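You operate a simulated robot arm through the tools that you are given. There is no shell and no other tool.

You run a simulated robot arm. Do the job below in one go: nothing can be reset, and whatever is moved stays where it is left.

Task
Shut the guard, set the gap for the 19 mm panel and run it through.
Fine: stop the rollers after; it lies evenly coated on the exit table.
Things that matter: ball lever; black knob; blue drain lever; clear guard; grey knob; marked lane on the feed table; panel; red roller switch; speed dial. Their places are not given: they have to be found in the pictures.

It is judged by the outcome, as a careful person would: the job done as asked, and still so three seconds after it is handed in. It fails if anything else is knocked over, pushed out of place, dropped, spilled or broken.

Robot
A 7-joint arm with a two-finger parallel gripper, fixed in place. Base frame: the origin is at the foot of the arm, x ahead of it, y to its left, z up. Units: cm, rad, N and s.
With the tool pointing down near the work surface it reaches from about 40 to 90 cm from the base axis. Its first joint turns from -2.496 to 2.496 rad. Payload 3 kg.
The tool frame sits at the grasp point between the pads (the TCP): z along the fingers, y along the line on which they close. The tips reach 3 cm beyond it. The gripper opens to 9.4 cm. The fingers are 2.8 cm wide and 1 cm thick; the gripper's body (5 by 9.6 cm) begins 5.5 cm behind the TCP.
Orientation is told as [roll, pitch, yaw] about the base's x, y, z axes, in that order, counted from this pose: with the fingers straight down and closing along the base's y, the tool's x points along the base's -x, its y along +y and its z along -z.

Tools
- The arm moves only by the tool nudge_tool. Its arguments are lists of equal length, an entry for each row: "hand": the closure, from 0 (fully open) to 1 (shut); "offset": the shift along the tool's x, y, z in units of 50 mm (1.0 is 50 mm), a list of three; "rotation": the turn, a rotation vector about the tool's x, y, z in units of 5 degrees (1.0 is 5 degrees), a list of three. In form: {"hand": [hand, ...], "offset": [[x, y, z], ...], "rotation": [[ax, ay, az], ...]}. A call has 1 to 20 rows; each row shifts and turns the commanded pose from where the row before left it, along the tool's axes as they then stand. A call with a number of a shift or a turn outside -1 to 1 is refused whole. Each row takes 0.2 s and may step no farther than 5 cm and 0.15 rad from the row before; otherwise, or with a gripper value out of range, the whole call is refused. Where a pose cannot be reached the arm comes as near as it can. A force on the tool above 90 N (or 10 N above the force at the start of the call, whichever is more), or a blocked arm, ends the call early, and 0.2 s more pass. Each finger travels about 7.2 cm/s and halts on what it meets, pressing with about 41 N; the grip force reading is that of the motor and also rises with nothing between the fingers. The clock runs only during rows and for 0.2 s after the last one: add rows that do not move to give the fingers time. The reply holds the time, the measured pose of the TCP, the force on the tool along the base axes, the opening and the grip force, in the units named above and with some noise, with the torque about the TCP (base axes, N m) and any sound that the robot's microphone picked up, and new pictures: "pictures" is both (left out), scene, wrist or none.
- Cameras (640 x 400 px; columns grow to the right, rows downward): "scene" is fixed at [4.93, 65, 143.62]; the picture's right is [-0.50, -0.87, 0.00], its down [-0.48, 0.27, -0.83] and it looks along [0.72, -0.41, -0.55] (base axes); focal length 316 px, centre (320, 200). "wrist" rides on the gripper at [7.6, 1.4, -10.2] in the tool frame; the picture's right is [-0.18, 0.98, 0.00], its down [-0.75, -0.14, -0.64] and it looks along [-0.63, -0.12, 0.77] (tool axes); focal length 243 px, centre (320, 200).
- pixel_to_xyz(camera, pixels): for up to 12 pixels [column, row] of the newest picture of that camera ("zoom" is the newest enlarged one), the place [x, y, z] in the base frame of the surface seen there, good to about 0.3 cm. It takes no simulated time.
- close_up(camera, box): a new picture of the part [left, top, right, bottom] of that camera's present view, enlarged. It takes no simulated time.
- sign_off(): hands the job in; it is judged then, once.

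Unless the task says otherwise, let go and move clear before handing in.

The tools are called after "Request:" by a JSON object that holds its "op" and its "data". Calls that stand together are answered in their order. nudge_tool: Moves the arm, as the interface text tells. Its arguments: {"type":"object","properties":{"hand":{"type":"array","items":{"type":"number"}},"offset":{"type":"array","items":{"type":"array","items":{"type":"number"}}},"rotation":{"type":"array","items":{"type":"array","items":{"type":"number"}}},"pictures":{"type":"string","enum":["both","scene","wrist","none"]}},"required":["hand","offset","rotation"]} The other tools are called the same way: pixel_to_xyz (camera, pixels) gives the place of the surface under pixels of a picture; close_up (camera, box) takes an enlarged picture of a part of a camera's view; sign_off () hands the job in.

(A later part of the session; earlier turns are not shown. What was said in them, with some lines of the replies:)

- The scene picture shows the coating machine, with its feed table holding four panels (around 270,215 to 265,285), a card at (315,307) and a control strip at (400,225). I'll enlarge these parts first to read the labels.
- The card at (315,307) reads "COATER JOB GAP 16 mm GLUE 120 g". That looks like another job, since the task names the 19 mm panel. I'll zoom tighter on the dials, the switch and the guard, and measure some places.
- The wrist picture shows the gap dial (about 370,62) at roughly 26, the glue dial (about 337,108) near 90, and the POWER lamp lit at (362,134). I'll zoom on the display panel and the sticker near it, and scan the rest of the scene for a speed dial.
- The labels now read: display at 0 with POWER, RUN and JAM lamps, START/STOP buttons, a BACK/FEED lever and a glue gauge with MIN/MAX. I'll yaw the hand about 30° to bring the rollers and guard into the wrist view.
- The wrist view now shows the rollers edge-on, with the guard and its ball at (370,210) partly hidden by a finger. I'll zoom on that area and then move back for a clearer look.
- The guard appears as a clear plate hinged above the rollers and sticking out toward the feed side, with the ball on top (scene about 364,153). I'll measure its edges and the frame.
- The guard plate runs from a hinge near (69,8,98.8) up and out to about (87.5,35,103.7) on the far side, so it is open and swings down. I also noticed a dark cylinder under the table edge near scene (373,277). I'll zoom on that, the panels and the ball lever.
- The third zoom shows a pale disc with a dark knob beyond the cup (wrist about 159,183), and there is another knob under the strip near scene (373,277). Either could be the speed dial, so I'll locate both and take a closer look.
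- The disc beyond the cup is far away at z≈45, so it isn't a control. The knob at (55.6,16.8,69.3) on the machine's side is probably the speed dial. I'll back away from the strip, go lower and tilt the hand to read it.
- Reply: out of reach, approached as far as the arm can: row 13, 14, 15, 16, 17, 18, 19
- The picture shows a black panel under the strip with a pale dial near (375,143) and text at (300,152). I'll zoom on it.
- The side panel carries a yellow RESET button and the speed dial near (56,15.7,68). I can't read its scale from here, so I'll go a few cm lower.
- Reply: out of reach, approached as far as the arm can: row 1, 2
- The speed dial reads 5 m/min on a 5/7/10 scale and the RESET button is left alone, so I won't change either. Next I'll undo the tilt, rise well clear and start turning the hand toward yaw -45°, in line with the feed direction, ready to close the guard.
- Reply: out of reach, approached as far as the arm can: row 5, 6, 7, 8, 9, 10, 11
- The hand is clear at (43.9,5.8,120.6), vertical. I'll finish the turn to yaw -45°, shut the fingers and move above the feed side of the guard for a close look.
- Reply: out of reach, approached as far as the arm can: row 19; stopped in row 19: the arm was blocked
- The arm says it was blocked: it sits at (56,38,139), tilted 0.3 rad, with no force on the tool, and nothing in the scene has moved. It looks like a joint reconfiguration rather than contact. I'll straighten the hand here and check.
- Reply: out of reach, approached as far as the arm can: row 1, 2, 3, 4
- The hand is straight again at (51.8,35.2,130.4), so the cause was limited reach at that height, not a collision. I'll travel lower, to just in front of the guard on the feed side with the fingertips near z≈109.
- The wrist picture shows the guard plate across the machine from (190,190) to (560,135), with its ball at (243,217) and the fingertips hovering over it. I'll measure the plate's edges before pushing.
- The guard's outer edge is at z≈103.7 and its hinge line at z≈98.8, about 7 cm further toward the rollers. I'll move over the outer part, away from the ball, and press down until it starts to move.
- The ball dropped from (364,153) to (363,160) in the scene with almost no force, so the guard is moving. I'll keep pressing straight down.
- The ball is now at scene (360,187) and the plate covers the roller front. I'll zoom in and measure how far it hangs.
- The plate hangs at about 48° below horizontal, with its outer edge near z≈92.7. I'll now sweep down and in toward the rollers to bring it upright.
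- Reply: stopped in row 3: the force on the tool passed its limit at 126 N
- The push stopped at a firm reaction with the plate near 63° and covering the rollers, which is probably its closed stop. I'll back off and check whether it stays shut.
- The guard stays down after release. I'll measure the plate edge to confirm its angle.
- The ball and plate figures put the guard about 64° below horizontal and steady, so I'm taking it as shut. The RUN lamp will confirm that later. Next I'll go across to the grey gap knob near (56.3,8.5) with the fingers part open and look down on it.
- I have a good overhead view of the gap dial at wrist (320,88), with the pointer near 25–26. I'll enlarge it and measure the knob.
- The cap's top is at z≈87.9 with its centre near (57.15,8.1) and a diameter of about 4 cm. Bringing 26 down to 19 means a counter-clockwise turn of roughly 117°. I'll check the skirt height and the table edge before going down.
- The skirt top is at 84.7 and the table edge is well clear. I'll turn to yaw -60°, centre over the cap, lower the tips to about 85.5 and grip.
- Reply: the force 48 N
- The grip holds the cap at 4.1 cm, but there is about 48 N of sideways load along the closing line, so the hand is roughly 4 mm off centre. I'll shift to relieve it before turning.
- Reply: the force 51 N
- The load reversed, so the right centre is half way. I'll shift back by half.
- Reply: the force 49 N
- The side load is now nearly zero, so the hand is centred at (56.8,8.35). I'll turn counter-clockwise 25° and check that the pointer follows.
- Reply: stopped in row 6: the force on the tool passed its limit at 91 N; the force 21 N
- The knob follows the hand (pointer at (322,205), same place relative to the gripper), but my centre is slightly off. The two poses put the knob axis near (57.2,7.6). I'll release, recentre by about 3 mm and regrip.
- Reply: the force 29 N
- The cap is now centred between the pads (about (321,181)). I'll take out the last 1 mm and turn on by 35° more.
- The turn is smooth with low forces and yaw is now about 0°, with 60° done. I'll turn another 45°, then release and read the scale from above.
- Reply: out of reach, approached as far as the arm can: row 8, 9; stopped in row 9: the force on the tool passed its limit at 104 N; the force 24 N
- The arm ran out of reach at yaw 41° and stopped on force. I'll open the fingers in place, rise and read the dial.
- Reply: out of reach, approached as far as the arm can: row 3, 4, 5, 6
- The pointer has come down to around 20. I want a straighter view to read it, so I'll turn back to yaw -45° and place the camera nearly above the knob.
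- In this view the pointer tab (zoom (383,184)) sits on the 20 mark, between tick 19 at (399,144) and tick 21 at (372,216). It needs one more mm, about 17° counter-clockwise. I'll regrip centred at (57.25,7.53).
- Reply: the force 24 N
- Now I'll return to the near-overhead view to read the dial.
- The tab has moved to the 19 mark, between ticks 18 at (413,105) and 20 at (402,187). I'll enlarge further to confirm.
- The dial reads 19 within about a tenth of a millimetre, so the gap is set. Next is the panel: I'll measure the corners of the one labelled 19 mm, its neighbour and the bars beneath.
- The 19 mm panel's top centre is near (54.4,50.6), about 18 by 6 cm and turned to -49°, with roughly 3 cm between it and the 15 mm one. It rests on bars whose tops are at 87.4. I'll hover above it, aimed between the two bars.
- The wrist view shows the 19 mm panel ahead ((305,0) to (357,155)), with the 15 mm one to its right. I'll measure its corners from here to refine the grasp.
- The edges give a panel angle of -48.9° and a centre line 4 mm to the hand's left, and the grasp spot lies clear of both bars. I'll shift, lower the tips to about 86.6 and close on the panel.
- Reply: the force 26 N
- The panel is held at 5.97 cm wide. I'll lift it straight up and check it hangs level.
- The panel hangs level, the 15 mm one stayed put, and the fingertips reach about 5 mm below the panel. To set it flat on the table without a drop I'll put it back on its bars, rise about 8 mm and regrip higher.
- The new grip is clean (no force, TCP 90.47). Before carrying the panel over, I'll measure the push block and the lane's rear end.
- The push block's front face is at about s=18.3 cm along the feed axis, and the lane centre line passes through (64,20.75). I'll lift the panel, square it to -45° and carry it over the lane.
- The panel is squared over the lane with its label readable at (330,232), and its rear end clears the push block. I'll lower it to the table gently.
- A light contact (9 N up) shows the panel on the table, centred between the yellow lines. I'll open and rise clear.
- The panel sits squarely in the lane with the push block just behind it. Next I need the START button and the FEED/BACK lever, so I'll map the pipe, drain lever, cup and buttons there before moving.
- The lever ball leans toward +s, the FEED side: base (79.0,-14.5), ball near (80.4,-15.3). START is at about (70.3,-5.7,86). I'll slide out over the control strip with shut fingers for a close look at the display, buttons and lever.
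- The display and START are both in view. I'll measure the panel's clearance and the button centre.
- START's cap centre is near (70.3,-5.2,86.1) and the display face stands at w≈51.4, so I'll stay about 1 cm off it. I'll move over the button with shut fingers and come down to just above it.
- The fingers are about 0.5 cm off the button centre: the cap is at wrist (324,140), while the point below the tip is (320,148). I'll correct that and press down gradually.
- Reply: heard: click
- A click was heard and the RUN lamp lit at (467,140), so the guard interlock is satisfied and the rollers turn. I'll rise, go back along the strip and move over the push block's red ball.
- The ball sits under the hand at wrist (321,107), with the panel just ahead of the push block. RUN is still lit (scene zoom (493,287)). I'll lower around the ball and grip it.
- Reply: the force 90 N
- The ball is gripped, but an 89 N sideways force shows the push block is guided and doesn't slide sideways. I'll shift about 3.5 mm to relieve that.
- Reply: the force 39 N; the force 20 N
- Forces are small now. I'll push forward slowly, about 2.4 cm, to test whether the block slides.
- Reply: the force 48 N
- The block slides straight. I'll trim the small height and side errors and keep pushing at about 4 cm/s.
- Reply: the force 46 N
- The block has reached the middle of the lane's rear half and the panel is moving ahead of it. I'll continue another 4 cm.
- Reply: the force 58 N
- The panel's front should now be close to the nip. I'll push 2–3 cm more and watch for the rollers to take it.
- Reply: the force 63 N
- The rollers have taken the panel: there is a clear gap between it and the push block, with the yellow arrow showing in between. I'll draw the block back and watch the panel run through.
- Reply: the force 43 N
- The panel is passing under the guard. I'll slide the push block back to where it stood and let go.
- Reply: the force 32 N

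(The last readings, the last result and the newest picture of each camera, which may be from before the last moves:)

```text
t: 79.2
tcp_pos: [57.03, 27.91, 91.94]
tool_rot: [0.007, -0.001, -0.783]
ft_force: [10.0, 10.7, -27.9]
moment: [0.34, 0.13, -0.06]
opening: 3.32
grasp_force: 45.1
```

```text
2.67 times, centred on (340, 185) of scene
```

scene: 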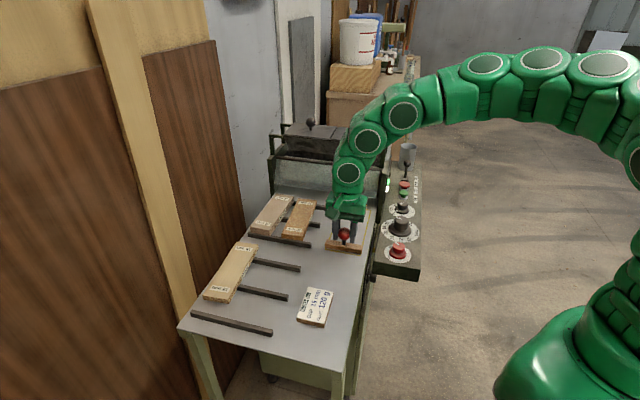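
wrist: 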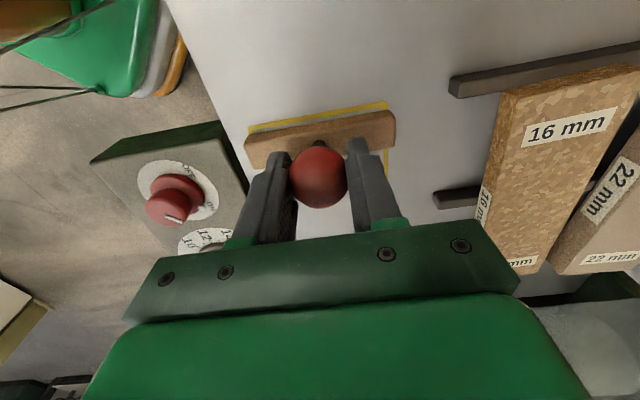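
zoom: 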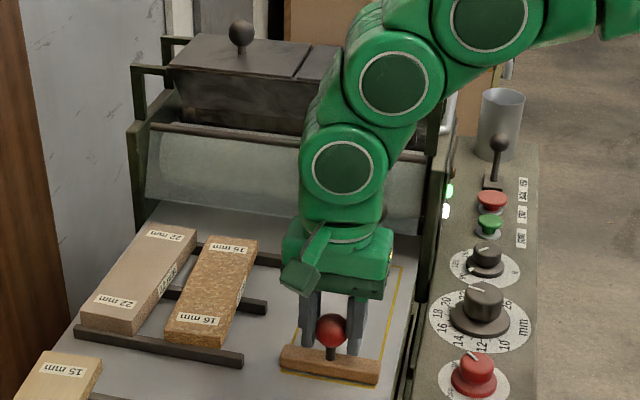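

Request:
{"op": "nudge_tool", "data": {"hand": [1, 1, 1, 1, 0.36, 0.36, 0.36, 0.36, 0.36, 0.36], "offset": [[0.23, 0.005, 0.015], [0.23, 0, 0], [0.22, 0, 0], [0, 0, 0], [0, 0, 0], [0, 0, 0], [0, 0, -0.4], [0, 0, -0.9], [0, 0, -0.9], [0, 0, 0]], "rotation": [[0, 0, 0], [0, 0, 0], [0, 0, 0], [0, 0, 0], [0, 0, 0], [0, 0, 0], [0, 0, 0], [0, 0, 0], [0, 0, 0], [0, 0, 0]]}}

Request:
{"op": "close_up", "data": {"camera": "scene", "box": [260, 110, 420, 260]}}

```text
t: 81.4
tcp_pos: [54.31, 30.34, 102.86]
tool_rot: [0.005, -0.002, -0.784]
ft_force: [0.4, -0.9, 0.4]
moment: [-0.01, 0.0, 0.0]
opening: 6.02
grasp_force: 0.1
```

scene: 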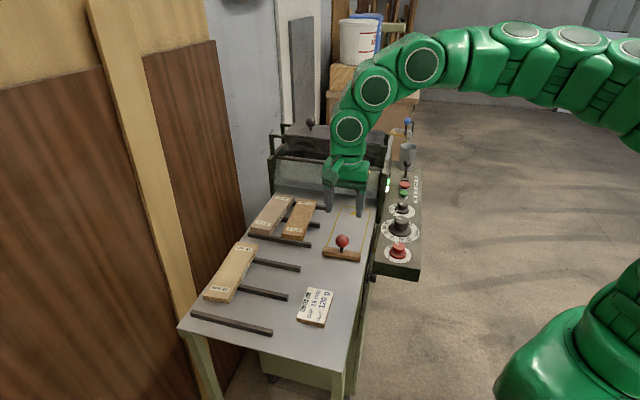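
wrist: 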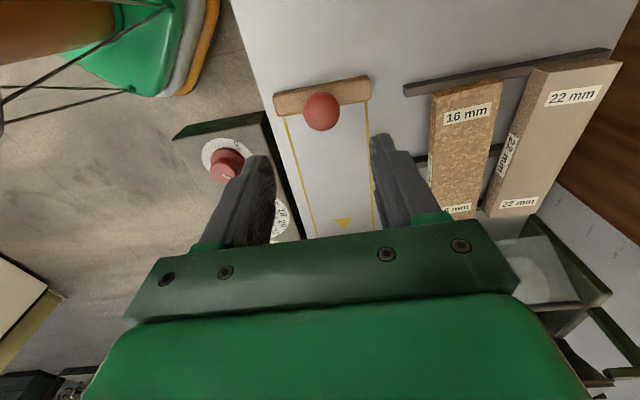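

```text
2.67 times, centred on (340, 185) of scene
```

zoom: 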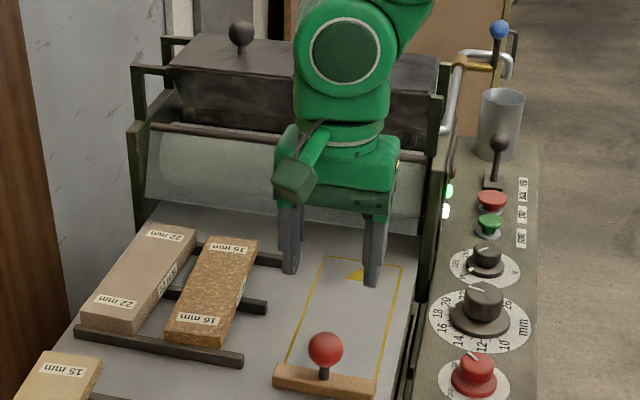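

The push block is back in place and the lane is empty. RUN is still lit and there is no JAM lamp. I'll go round to the strip side, rise and look past the hopper for the panel on the exit table.

Request:
{"op": "nudge_tool", "data": {"hand": [0.6, 1, 1, 1, 1, 1, 1, 1, 1, 1, 1, 1, 1, 1, 1, 1, 1, 1, 1, 1], "offset": [[0, -0.97, 0], [0, -0.97, 0], [0, -0.97, 0], [-0.95, 0, -0.35], [-0.95, 0, -0.35], [-0.95, 0, -0.35], [-0.95, 0, -0.35], [-0.95, 0, -0.35], [-0.95, 0, -0.35], [0, 0, 0], [0, 0, 0], [0, 0, 0], [0, 0, 0], [0, 0, 0], [0, 0, 0], [0, 0, 0], [0, 0, 0], [0, 0, 0], [0, 0, 0], [0, 0, 0]], "rotation": [[0, 0, 0], [0, 0, 0], [0, 0, 0], [0, 0, 0], [0, 0, 0], [0, 0, 0], [0, 0, 0], [0, 0, 0], [0, 0, 0], [0, 0, -1], [0, 0, -1], [0, 0, -1], [0, 0, -1], [0, 0, -1], [0, 0, -1], [0, 0, -1], [0, 0, -1], [0, 0, -1], [0, 0, 0], [0, 0, 0]]}}

Request:
{"op": "close_up", "data": {"camera": "wrist", "box": [200, 100, 460, 260]}}

```text
refused: row 4 steps farther than a row can; nothing moved
```

```text
2.46 times, centred on (330, 180) of wrist
```

zoom: 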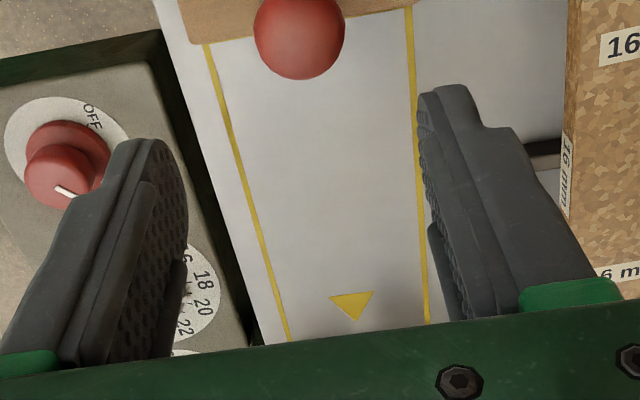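

That call was refused because its diagonal steps were longer than 5 cm, and nothing moved. I'll repeat it with shorter steps.

Request:
{"op": "nudge_tool", "data": {"hand": [0.6, 1, 1, 1, 1, 1, 1, 1, 1, 1, 1, 1, 1, 1, 1, 1, 1, 1, 1, 1], "offset": [[0, -0.97, 0], [0, -0.97, 0], [0, -0.97, 0], [-0.9, 0, -0.3], [-0.9, 0, -0.3], [-0.9, 0, -0.3], [-0.9, 0, -0.3], [-0.9, 0, -0.3], [-0.9, 0, -0.3], [0, 0, 0], [0, 0, 0], [0, 0, 0], [0, 0, 0], [0, 0, 0], [0, 0, 0], [0, 0, 0], [0, 0, 0], [0, 0, 0], [0, 0, 0], [0, 0, 0]], "rotation": [[0, 0, 0], [0, 0, 0], [0, 0, 0], [0, 0, 0], [0, 0, 0], [0, 0, 0], [0, 0, 0], [0, 0, 0], [0, 0, 0], [0, 0, -1], [0, 0, -1], [0, 0, -1], [0, 0, -1], [0, 0, -1], [0, 0, -1], [0, 0, -1], [0, 0, -1], [0, 0, -1], [0, 0, 0], [0, 0, 0]]}}

Request:
{"op": "close_up", "data": {"camera": "wrist", "box": [200, 100, 460, 260]}}

```text
t: 85.6
tcp_pos: [63.17, 0.97, 111.76]
tool_rot: [0.002, -0.003, 0.001]
ft_force: [0.0, -0.3, 0.7]
moment: [0.0, -0.04, 0.03]
opening: 0.0
grasp_force: 33.2
```

scene: 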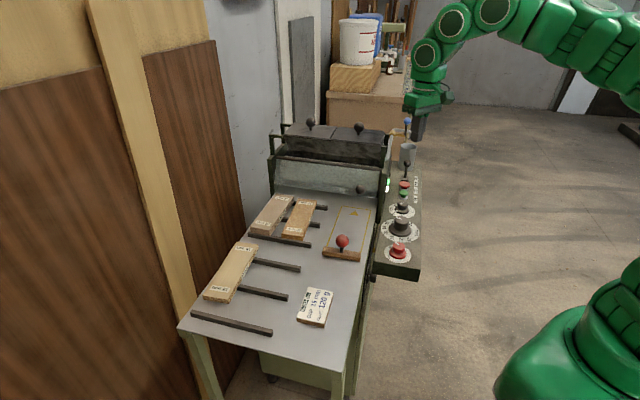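
wrist: 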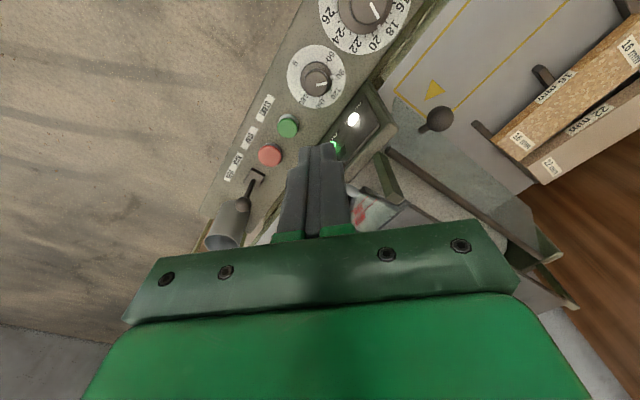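

```text
2.46 times, centred on (330, 180) of wrist
```

zoom: 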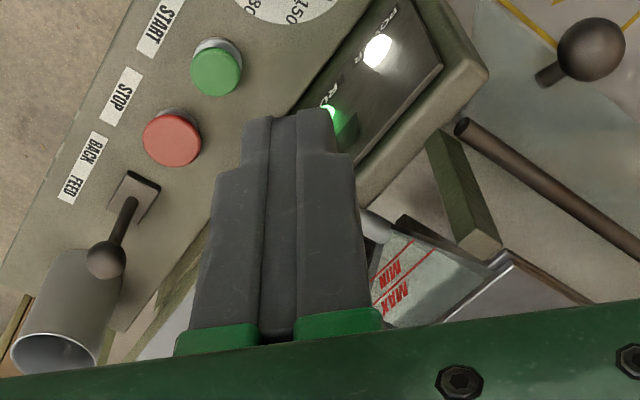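

The lever is clearly on the FEED side in this view, but the exit is hidden behind the fingers. I'll open them and tilt the camera up about 20° to see further.

Request:
{"op": "nudge_tool", "data": {"hand": [0.5, 0, 0, 0, 0], "offset": [[0, 0, -0.5], [0, 0, 0], [0, 0, 0], [0, 0, 0], [0, 0, 0]], "rotation": [[0, 0, 0], [0, -1, 0], [0, -1, 0], [0, -1, 0], [0, -1, 0]], "pictures": "wrist"}}

Request:
{"op": "close_up", "data": {"camera": "wrist", "box": [180, 80, 460, 260]}}

```text
t: 86.8
tcp_pos: [63.12, 0.93, 114.16]
tool_rot: [0.003, -0.355, 0.001]
ft_force: [-0.1, 0.1, -0.2]
moment: [0.0, 0.03, -0.04]
opening: 9.38
grasp_force: 0.1
```

wrist: 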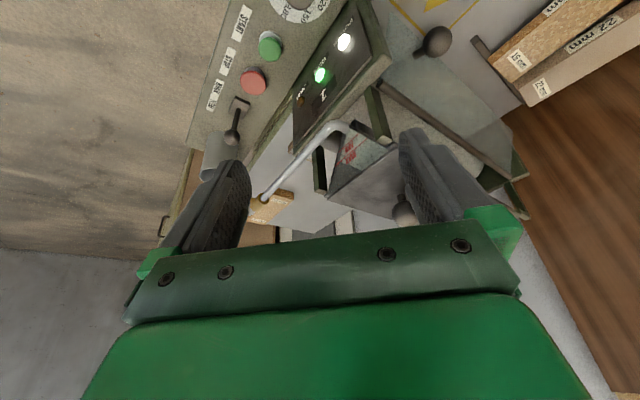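

```text
2.22 times, centred on (320, 170) of wrist
```

zoom: 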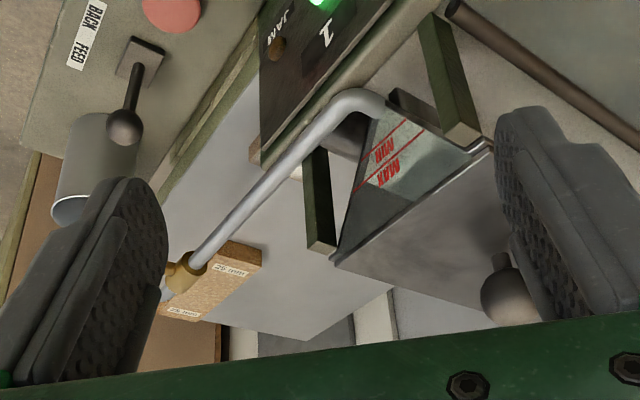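

The display now reads 1, so one panel has passed, and JAM is dark. On the exit table I can see a 25 mm board at zoom (215,280), so I'll measure what is visible there and look for our panel.

Request:
{"op": "pixel_to_xyz", "data": {"camera": "wrist", "pixels": [[265, 205], [285, 195], [262, 222], [290, 205], [310, 180], [330, 222], [350, 205], [300, 215], [315, 228], [345, 225], [405, 210], [275, 185]]}}

Request:
{"op": "close_up", "data": {"camera": "wrist", "box": [240, 150, 370, 245]}}

Request:
{"op": "close_up", "data": {"camera": "wrist", "box": [280, 20, 380, 120]}}

```text
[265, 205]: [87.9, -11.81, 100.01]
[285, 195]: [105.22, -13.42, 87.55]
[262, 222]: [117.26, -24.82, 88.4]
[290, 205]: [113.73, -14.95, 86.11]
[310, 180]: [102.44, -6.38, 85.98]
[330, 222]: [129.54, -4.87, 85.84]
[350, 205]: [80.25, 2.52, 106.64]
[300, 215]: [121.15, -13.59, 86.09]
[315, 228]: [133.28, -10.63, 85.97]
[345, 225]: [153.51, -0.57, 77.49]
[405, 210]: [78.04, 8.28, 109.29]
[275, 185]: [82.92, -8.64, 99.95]
```

```text
4.21 times, centred on (305, 198) of wrist
```

zoom: 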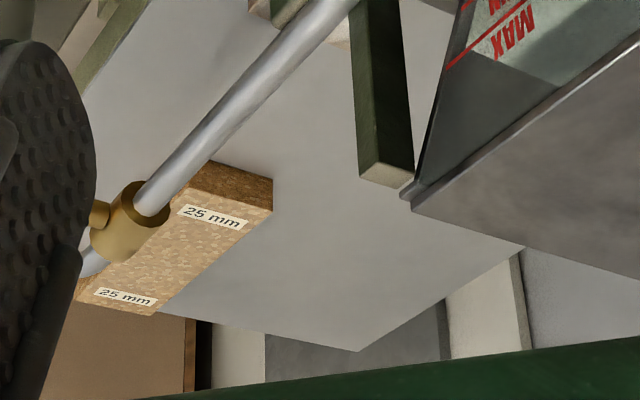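

```text
4.00 times, centred on (330, 70) of wrist
```

zoom: 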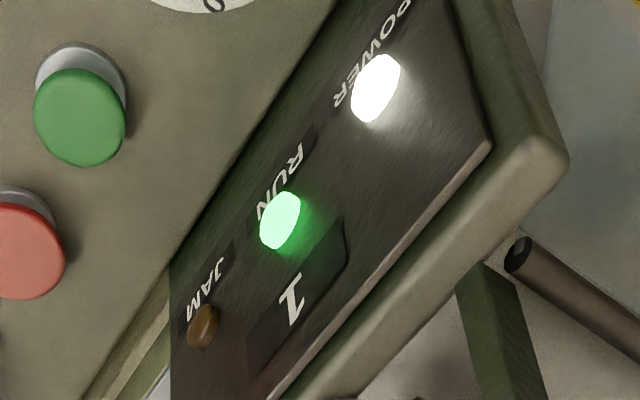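

Request:
{"op": "pixel_to_xyz", "data": {"camera": "wrist", "pixels": [[309.8, 158.5], [290.3, 153], [312, 155], [296, 152], [300, 160], [285, 165], [328, 150], [265, 235]]}}

Request:
{"op": "close_up", "data": {"camera": "wrist", "box": [265, 120, 345, 180]}}

```text
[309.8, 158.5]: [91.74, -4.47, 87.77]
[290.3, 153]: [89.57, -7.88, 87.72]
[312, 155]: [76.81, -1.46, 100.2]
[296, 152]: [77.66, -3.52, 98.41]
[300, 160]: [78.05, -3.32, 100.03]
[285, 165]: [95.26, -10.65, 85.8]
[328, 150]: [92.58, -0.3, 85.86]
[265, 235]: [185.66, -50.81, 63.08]
```

```text
6.67 times, centred on (305, 150) of wrist
```

zoom: 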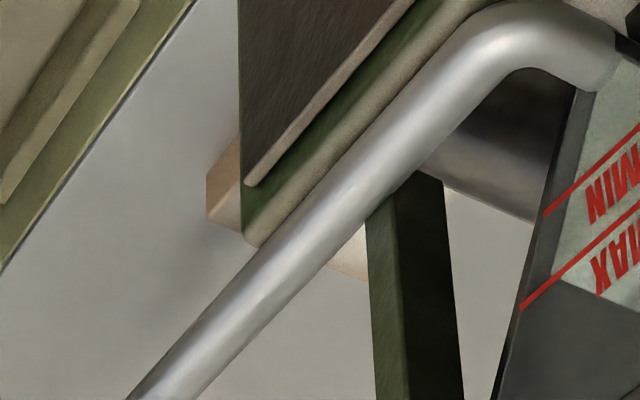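

Our panel's coated front end shows at (91.7,-4.5,87.8), well past the rollers on the exit table and clear of the 25 mm board. Now I'll straighten the hand, turn back to yaw -45° with shut fingers, and move over the red STOP button.

Request:
{"op": "nudge_tool", "data": {"hand": [0, 0, 0, 0.5, 1, 1, 1, 1, 1, 1, 1, 1, 1, 1, 1, 1, 1, 1, 1], "offset": [[0, 0, 0], [0, 0, 0], [0, 0, 0], [0, 0, 0], [0, 0, 0], [0, 0, 0], [0, 0, 0], [0, 0, 0], [0, 0, 0], [0, 0, 0], [0, 0, 0], [0, 0, 0], [0, 0, 0], [0, 0, 1], [0, 0, 1], [-0.77, 0.01, 0], [-0.77, 0.01, 0], [-0.77, 0.01, 0], [-0.77, 0.01, 0]], "rotation": [[0, 1.017, 0], [0, 1.017, 0], [0, 1.017, 0], [0, 1.017, 0], [0, 0, 1], [0, 0, 1], [0, 0, 1], [0, 0, 1], [0, 0, 1], [0, 0, 1], [0, 0, 1], [0, 0, 1], [0, 0, 1], [0, 0, 0], [0, 0, 0], [0, 0, 0], [0, 0, 0], [0, 0, 0], [0, 0, 0]]}}

```text
refused: 1.017 is not a number from -1 to 1
```

Request:
{"op": "nudge_tool", "data": {"hand": [0, 0, 0, 0.5, 1, 1, 1, 1, 1, 1, 1, 1, 1, 1, 1, 1, 1, 1, 1], "offset": [[0, 0, 0], [0, 0, 0], [0, 0, 0], [0, 0, 0], [0, 0, 0], [0, 0, 0], [0, 0, 0], [0, 0, 0], [0, 0, 0], [0, 0, 0], [0, 0, 0], [0, 0, 0], [0, 0, 0], [0, 0, 1], [0, 0, 1], [-0.77, 0.01, 0], [-0.77, 0.01, 0], [-0.77, 0.01, 0], [-0.77, 0.01, 0]], "rotation": [[0, 1, 0], [0, 1, 0], [0, 1, 0], [0, 1, 0], [0, 0, 1], [0, 0, 1], [0, 0, 1], [0, 0, 1], [0, 0, 1], [0, 0, 1], [0, 0, 1], [0, 0, 1], [0, 0, 1], [0, 0, 0], [0, 0, 0], [0, 0, 0], [0, 0, 0], [0, 0, 0], [0, 0, 0]]}}

Request:
{"op": "close_up", "data": {"camera": "wrist", "box": [220, 80, 440, 250]}}

Request:
{"op": "close_up", "data": {"camera": "scene", "box": [370, 110, 430, 220]}}

```text
t: 90.8
tcp_pos: [74.48, -9.73, 104.54]
tool_rot: [0.008, -0.002, -0.782]
ft_force: [0.8, 1.3, -4.4]
moment: [-0.11, 0.06, -0.01]
opening: 0.01
grasp_force: 32.8
```

scene: 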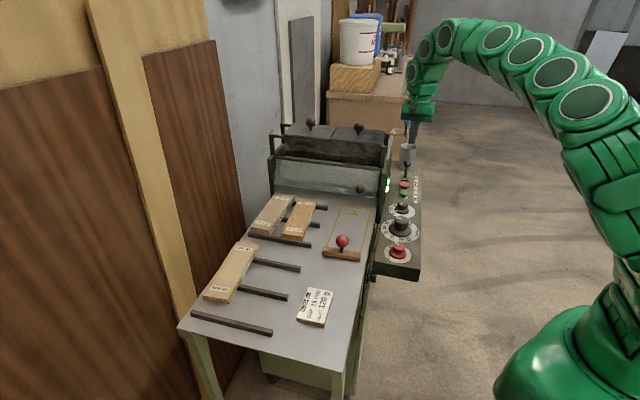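
wrist: 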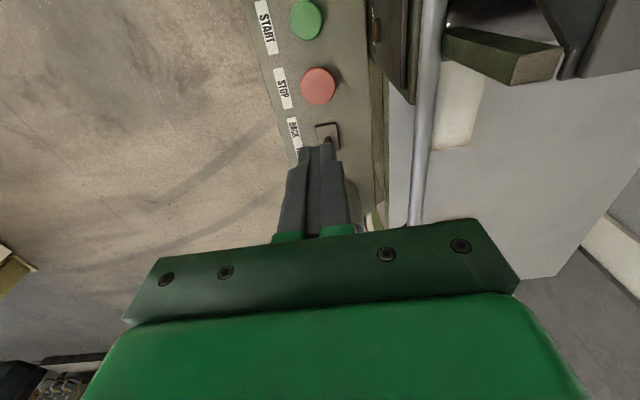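

```text
2.35 times, centred on (330, 165) of wrist
```

zoom: 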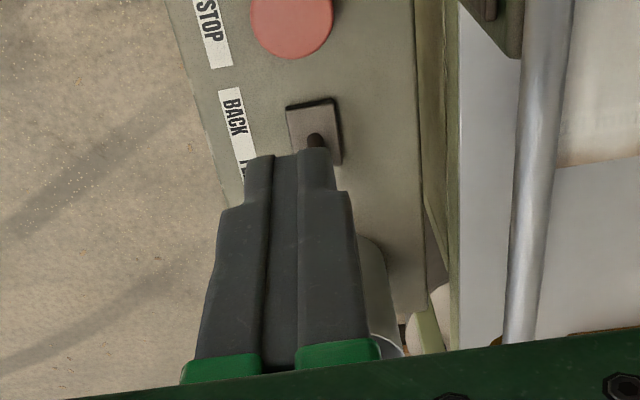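

```text
3.64 times, centred on (400, 165) of scene
```

zoom: 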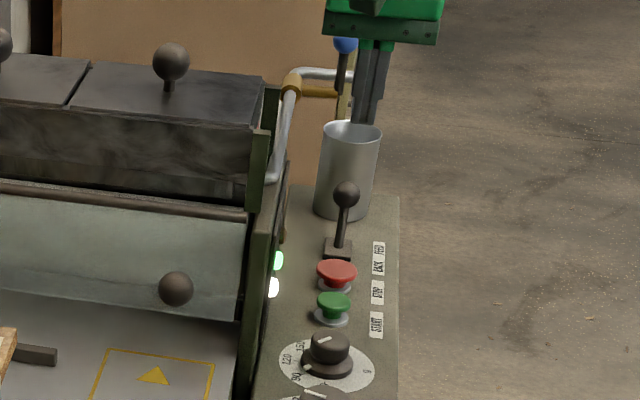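

STOP is directly below the hand (318,86), and the coated panel shows on the exit table at the right (about 455,110). I'll take a close look at its coating first, which takes no time.

Request:
{"op": "close_up", "data": {"camera": "wrist", "box": [380, 0, 580, 200]}}

Request:
{"op": "pixel_to_xyz", "data": {"camera": "wrist", "pixels": [[318, 86], [310, 88], [328, 84], [440, 146], [470, 150], [460, 100], [480, 90], [327, 135], [443, 75]]}}

```text
2.00 times, centred on (480, 100) of wrist
```

zoom: 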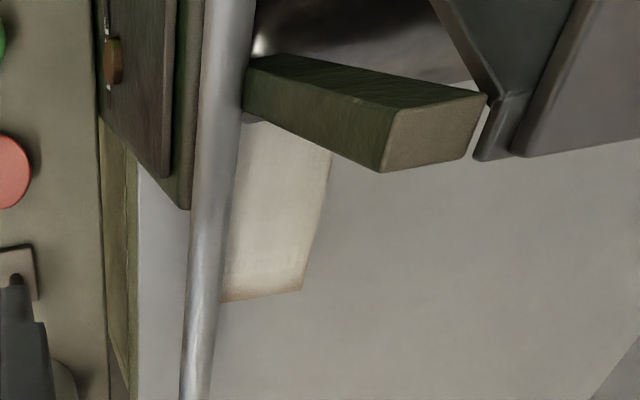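

```text
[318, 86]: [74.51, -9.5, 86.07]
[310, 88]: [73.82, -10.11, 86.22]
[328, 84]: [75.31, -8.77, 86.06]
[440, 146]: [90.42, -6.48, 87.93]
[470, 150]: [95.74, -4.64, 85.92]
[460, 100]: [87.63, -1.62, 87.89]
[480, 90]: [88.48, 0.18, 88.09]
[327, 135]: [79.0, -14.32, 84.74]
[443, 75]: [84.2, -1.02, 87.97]
```

The visible part of the panel is whitish and evenly covered, with its front end at s≈68.5 and square. Now I'll press STOP.

Request:
{"op": "nudge_tool", "data": {"hand": [1, 1, 1, 1, 1, 1], "offset": [[0, 0, 0.9], [0, 0, 0.9], [0, 0, 0.9], [0, 0, 0.3], [0, 0, 0.1], [0, 0, 0.08]], "rotation": [[0, 0, 0], [0, 0, 0], [0, 0, 0], [0, 0, 0], [0, 0, 0], [0, 0, 0]]}}

Request:
{"op": "close_up", "data": {"camera": "scene", "box": [370, 150, 430, 220]}}

```text
t: 92.2
tcp_pos: [74.32, -9.77, 88.39]
tool_rot: [0.004, -0.001, -0.784]
ft_force: [-8.5, 1.1, 16.7]
moment: [0.02, 0.28, -0.03]
opening: 0.01
grasp_force: 32.4
heard: click
```

scene: 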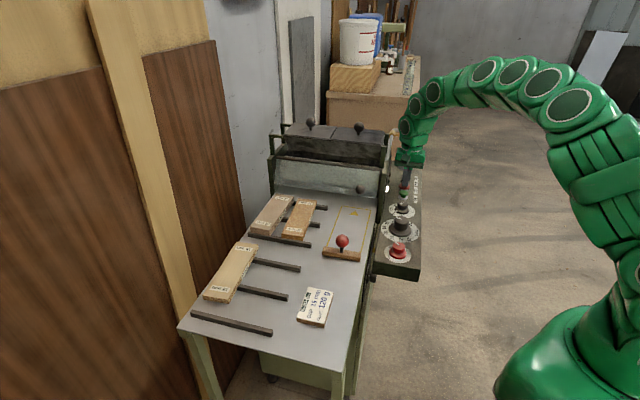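
wrist: 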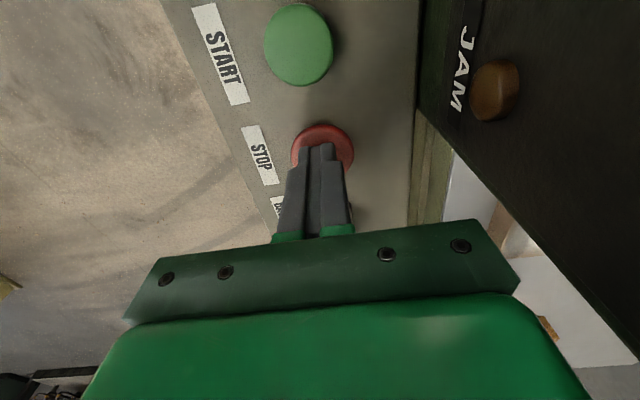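

```text
5.71 times, centred on (400, 185) of scene
```

zoom: 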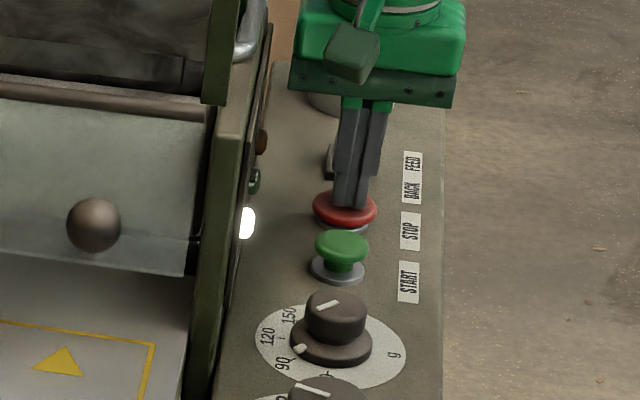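

A click was heard, and the RUN lamp is dark with POWER on, so the rollers have stopped. I'll rise straight up and draw back along the strip.

Request:
{"op": "nudge_tool", "data": {"hand": [1, 1, 1, 1, 1, 1, 1, 1, 1], "offset": [[0, 0, -0.3], [0, 0, -1], [0, 0, -1], [0, 0, -0.8], [0.8, 0, 0], [0.8, 0, 0], [0.8, 0, 0], [0.8, 0, 0], [0, 0, 0]], "rotation": [[0, 0, 0], [0, 0, 0], [0, 0, 0], [0, 0, 0], [0, 0, 0], [0, 0, 0], [0, 0, 0], [0, 0, 0], [0, 0, 0]]}}

Request:
{"op": "close_up", "data": {"camera": "scene", "box": [260, 110, 430, 290]}}

Request:
{"op": "close_up", "data": {"camera": "wrist", "box": [300, 0, 560, 220]}}

```text
t: 94.2
tcp_pos: [62.99, 1.39, 103.87]
tool_rot: [0.006, -0.003, -0.784]
ft_force: [0.3, 0.2, -0.8]
moment: [-0.02, -0.02, -0.01]
opening: 0.01
grasp_force: 33.4
```

scene: 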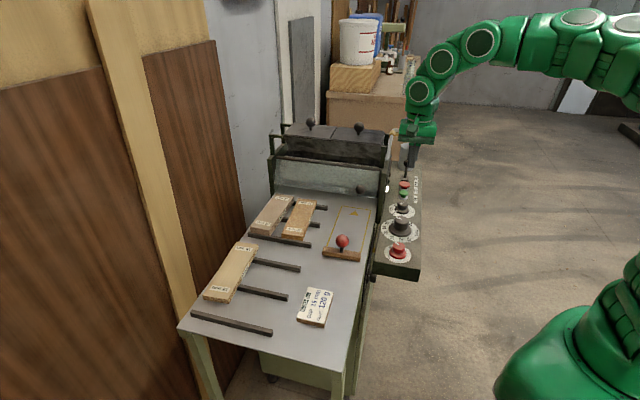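
wrist: 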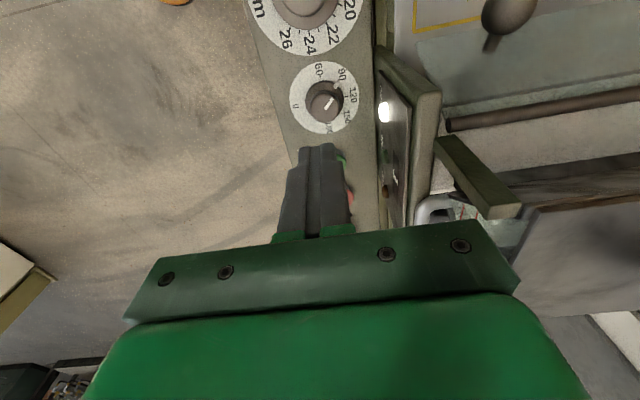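

```text
2.22 times, centred on (345, 200) of scene
```

zoom: 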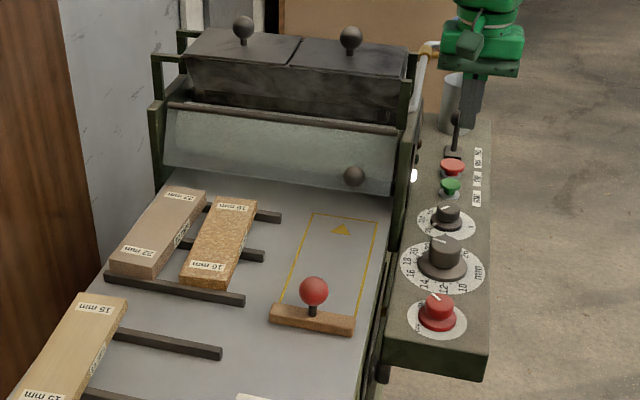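

```text
1.82 times, centred on (430, 110) of wrist
```

zoom: 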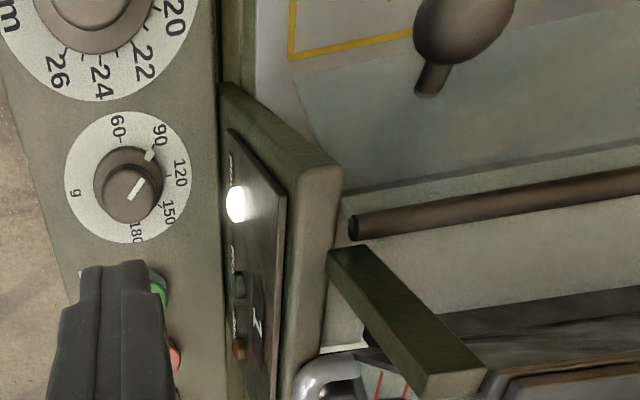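

RUN is dark, the display shows one panel, and the guard is shut. The rollers carry a whitish coat and everything on the feed table is where it was. I'll raise the hand clear and take a last look at the exit table before handing in.

Request:
{"op": "nudge_tool", "data": {"hand": [1, 1, 0.5, 0, 0, 0, 0, 0, 0, 0, 0, 0, 0, 0, 0, 0], "offset": [[0, 0, -1], [0, 0, -1], [0, 0, 0], [0, 0, 0], [0, 0, 0], [0, 0, 0], [0, 0, 0], [0, 0, 0], [0, 0, 0], [0, 0, 0], [0, 0, 0], [0, 0, 0], [0, 0, 0], [0, 0, 0], [0, 0, 0], [0, 0, 0]], "rotation": [[0, 0, 0], [0, 0, 0], [0, 0, -1], [0, 0, -1], [0, 0, -1], [0, 0, -1], [0, 0, -1], [0, 0, -1], [0, 0, -1], [0, 0, -1], [0, 0, -1], [0, -1, 0], [0, -1, 0], [0, -1, 0], [0, -1, 0], [0, 0, 0]]}}

Request:
{"op": "close_up", "data": {"camera": "wrist", "box": [200, 0, 440, 240]}}

Request:
{"op": "close_up", "data": {"camera": "wrist", "box": [260, 110, 360, 200]}}

```text
t: 97.6
tcp_pos: [63.07, 1.46, 113.75]
tool_rot: [0.004, -0.354, 0.0]
ft_force: [0.2, 0.5, -0.1]
moment: [0.02, 0.02, -0.01]
opening: 9.43
grasp_force: 0.1
```

scene: 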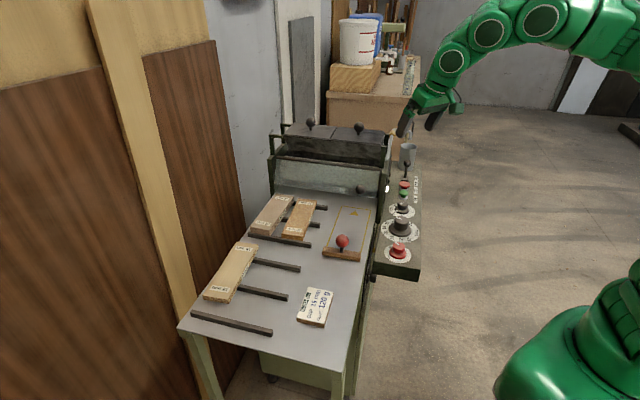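
wrist: 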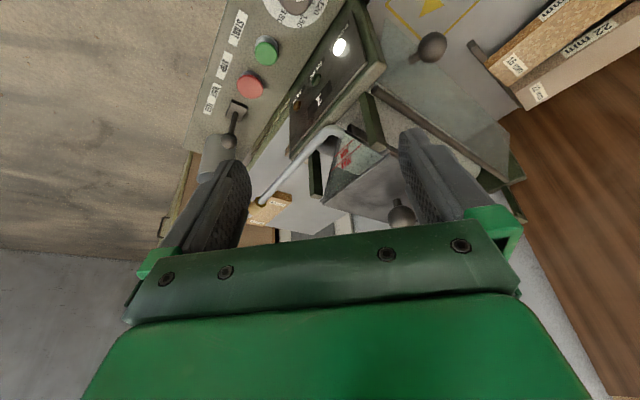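

```text
1.67 times, centred on (320, 120) of wrist
```

zoom: 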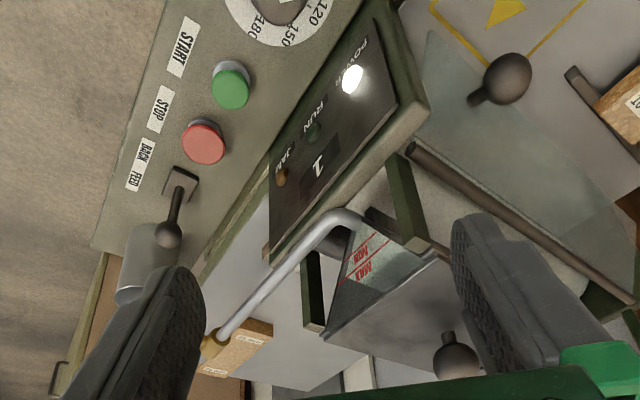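

```text
4.44 times, centred on (310, 155) of wrist
```

zoom: 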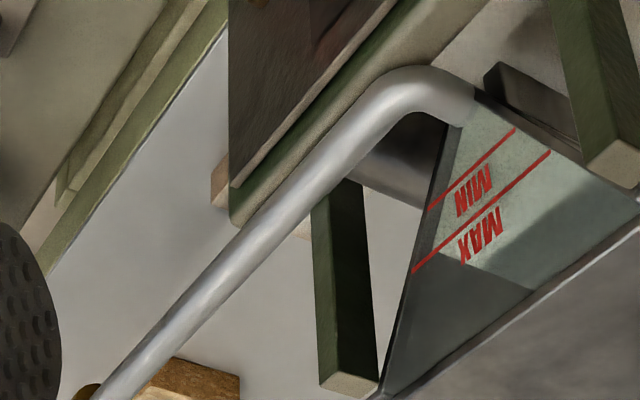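

The last pictures show RUN and JAM dark with the display at 1. The guard is shut, the lever is on FEED, and the coated panel is still on the exit table at wrist (310,155). The hand is clear and holds nothing, so I'm handing the job in.

Request:
{"op": "sign_off", "data": {}}

```text
The job is handed in.
```

The 19 mm panel has been run through the coater and lies on the exit table, and the rollers are stopped. I've handed the job in but have had no verdict yet.

- **Guard:** it is shut. The push ended on a firm stop, and the RUN lamp came on at START, so the interlock accepted it.
- **Gap:** the dial was at about 26 and now reads 19, within roughly 0.1 mm.
- **Run:** I set the panel square in the marked lane and fed it in with the push block. The display went from 0 to 1 with no JAM lamp.
- **Coating:** the front half I could see is evenly covered. The hopper hid the rear half, so I did not check that part.
- **After:** I pressed STOP and the RUN lamp went out. The red ON/OFF switch is still at ON, as it was at the start. The push block is back where it stood.

The card on the table says "GAP 16 mm, GLUE 120 g". I took it to be for another job and left the glue dial at 90 g and the speed at 5 m/min. If the 120 g was meant for this panel, it ran at 90 g.
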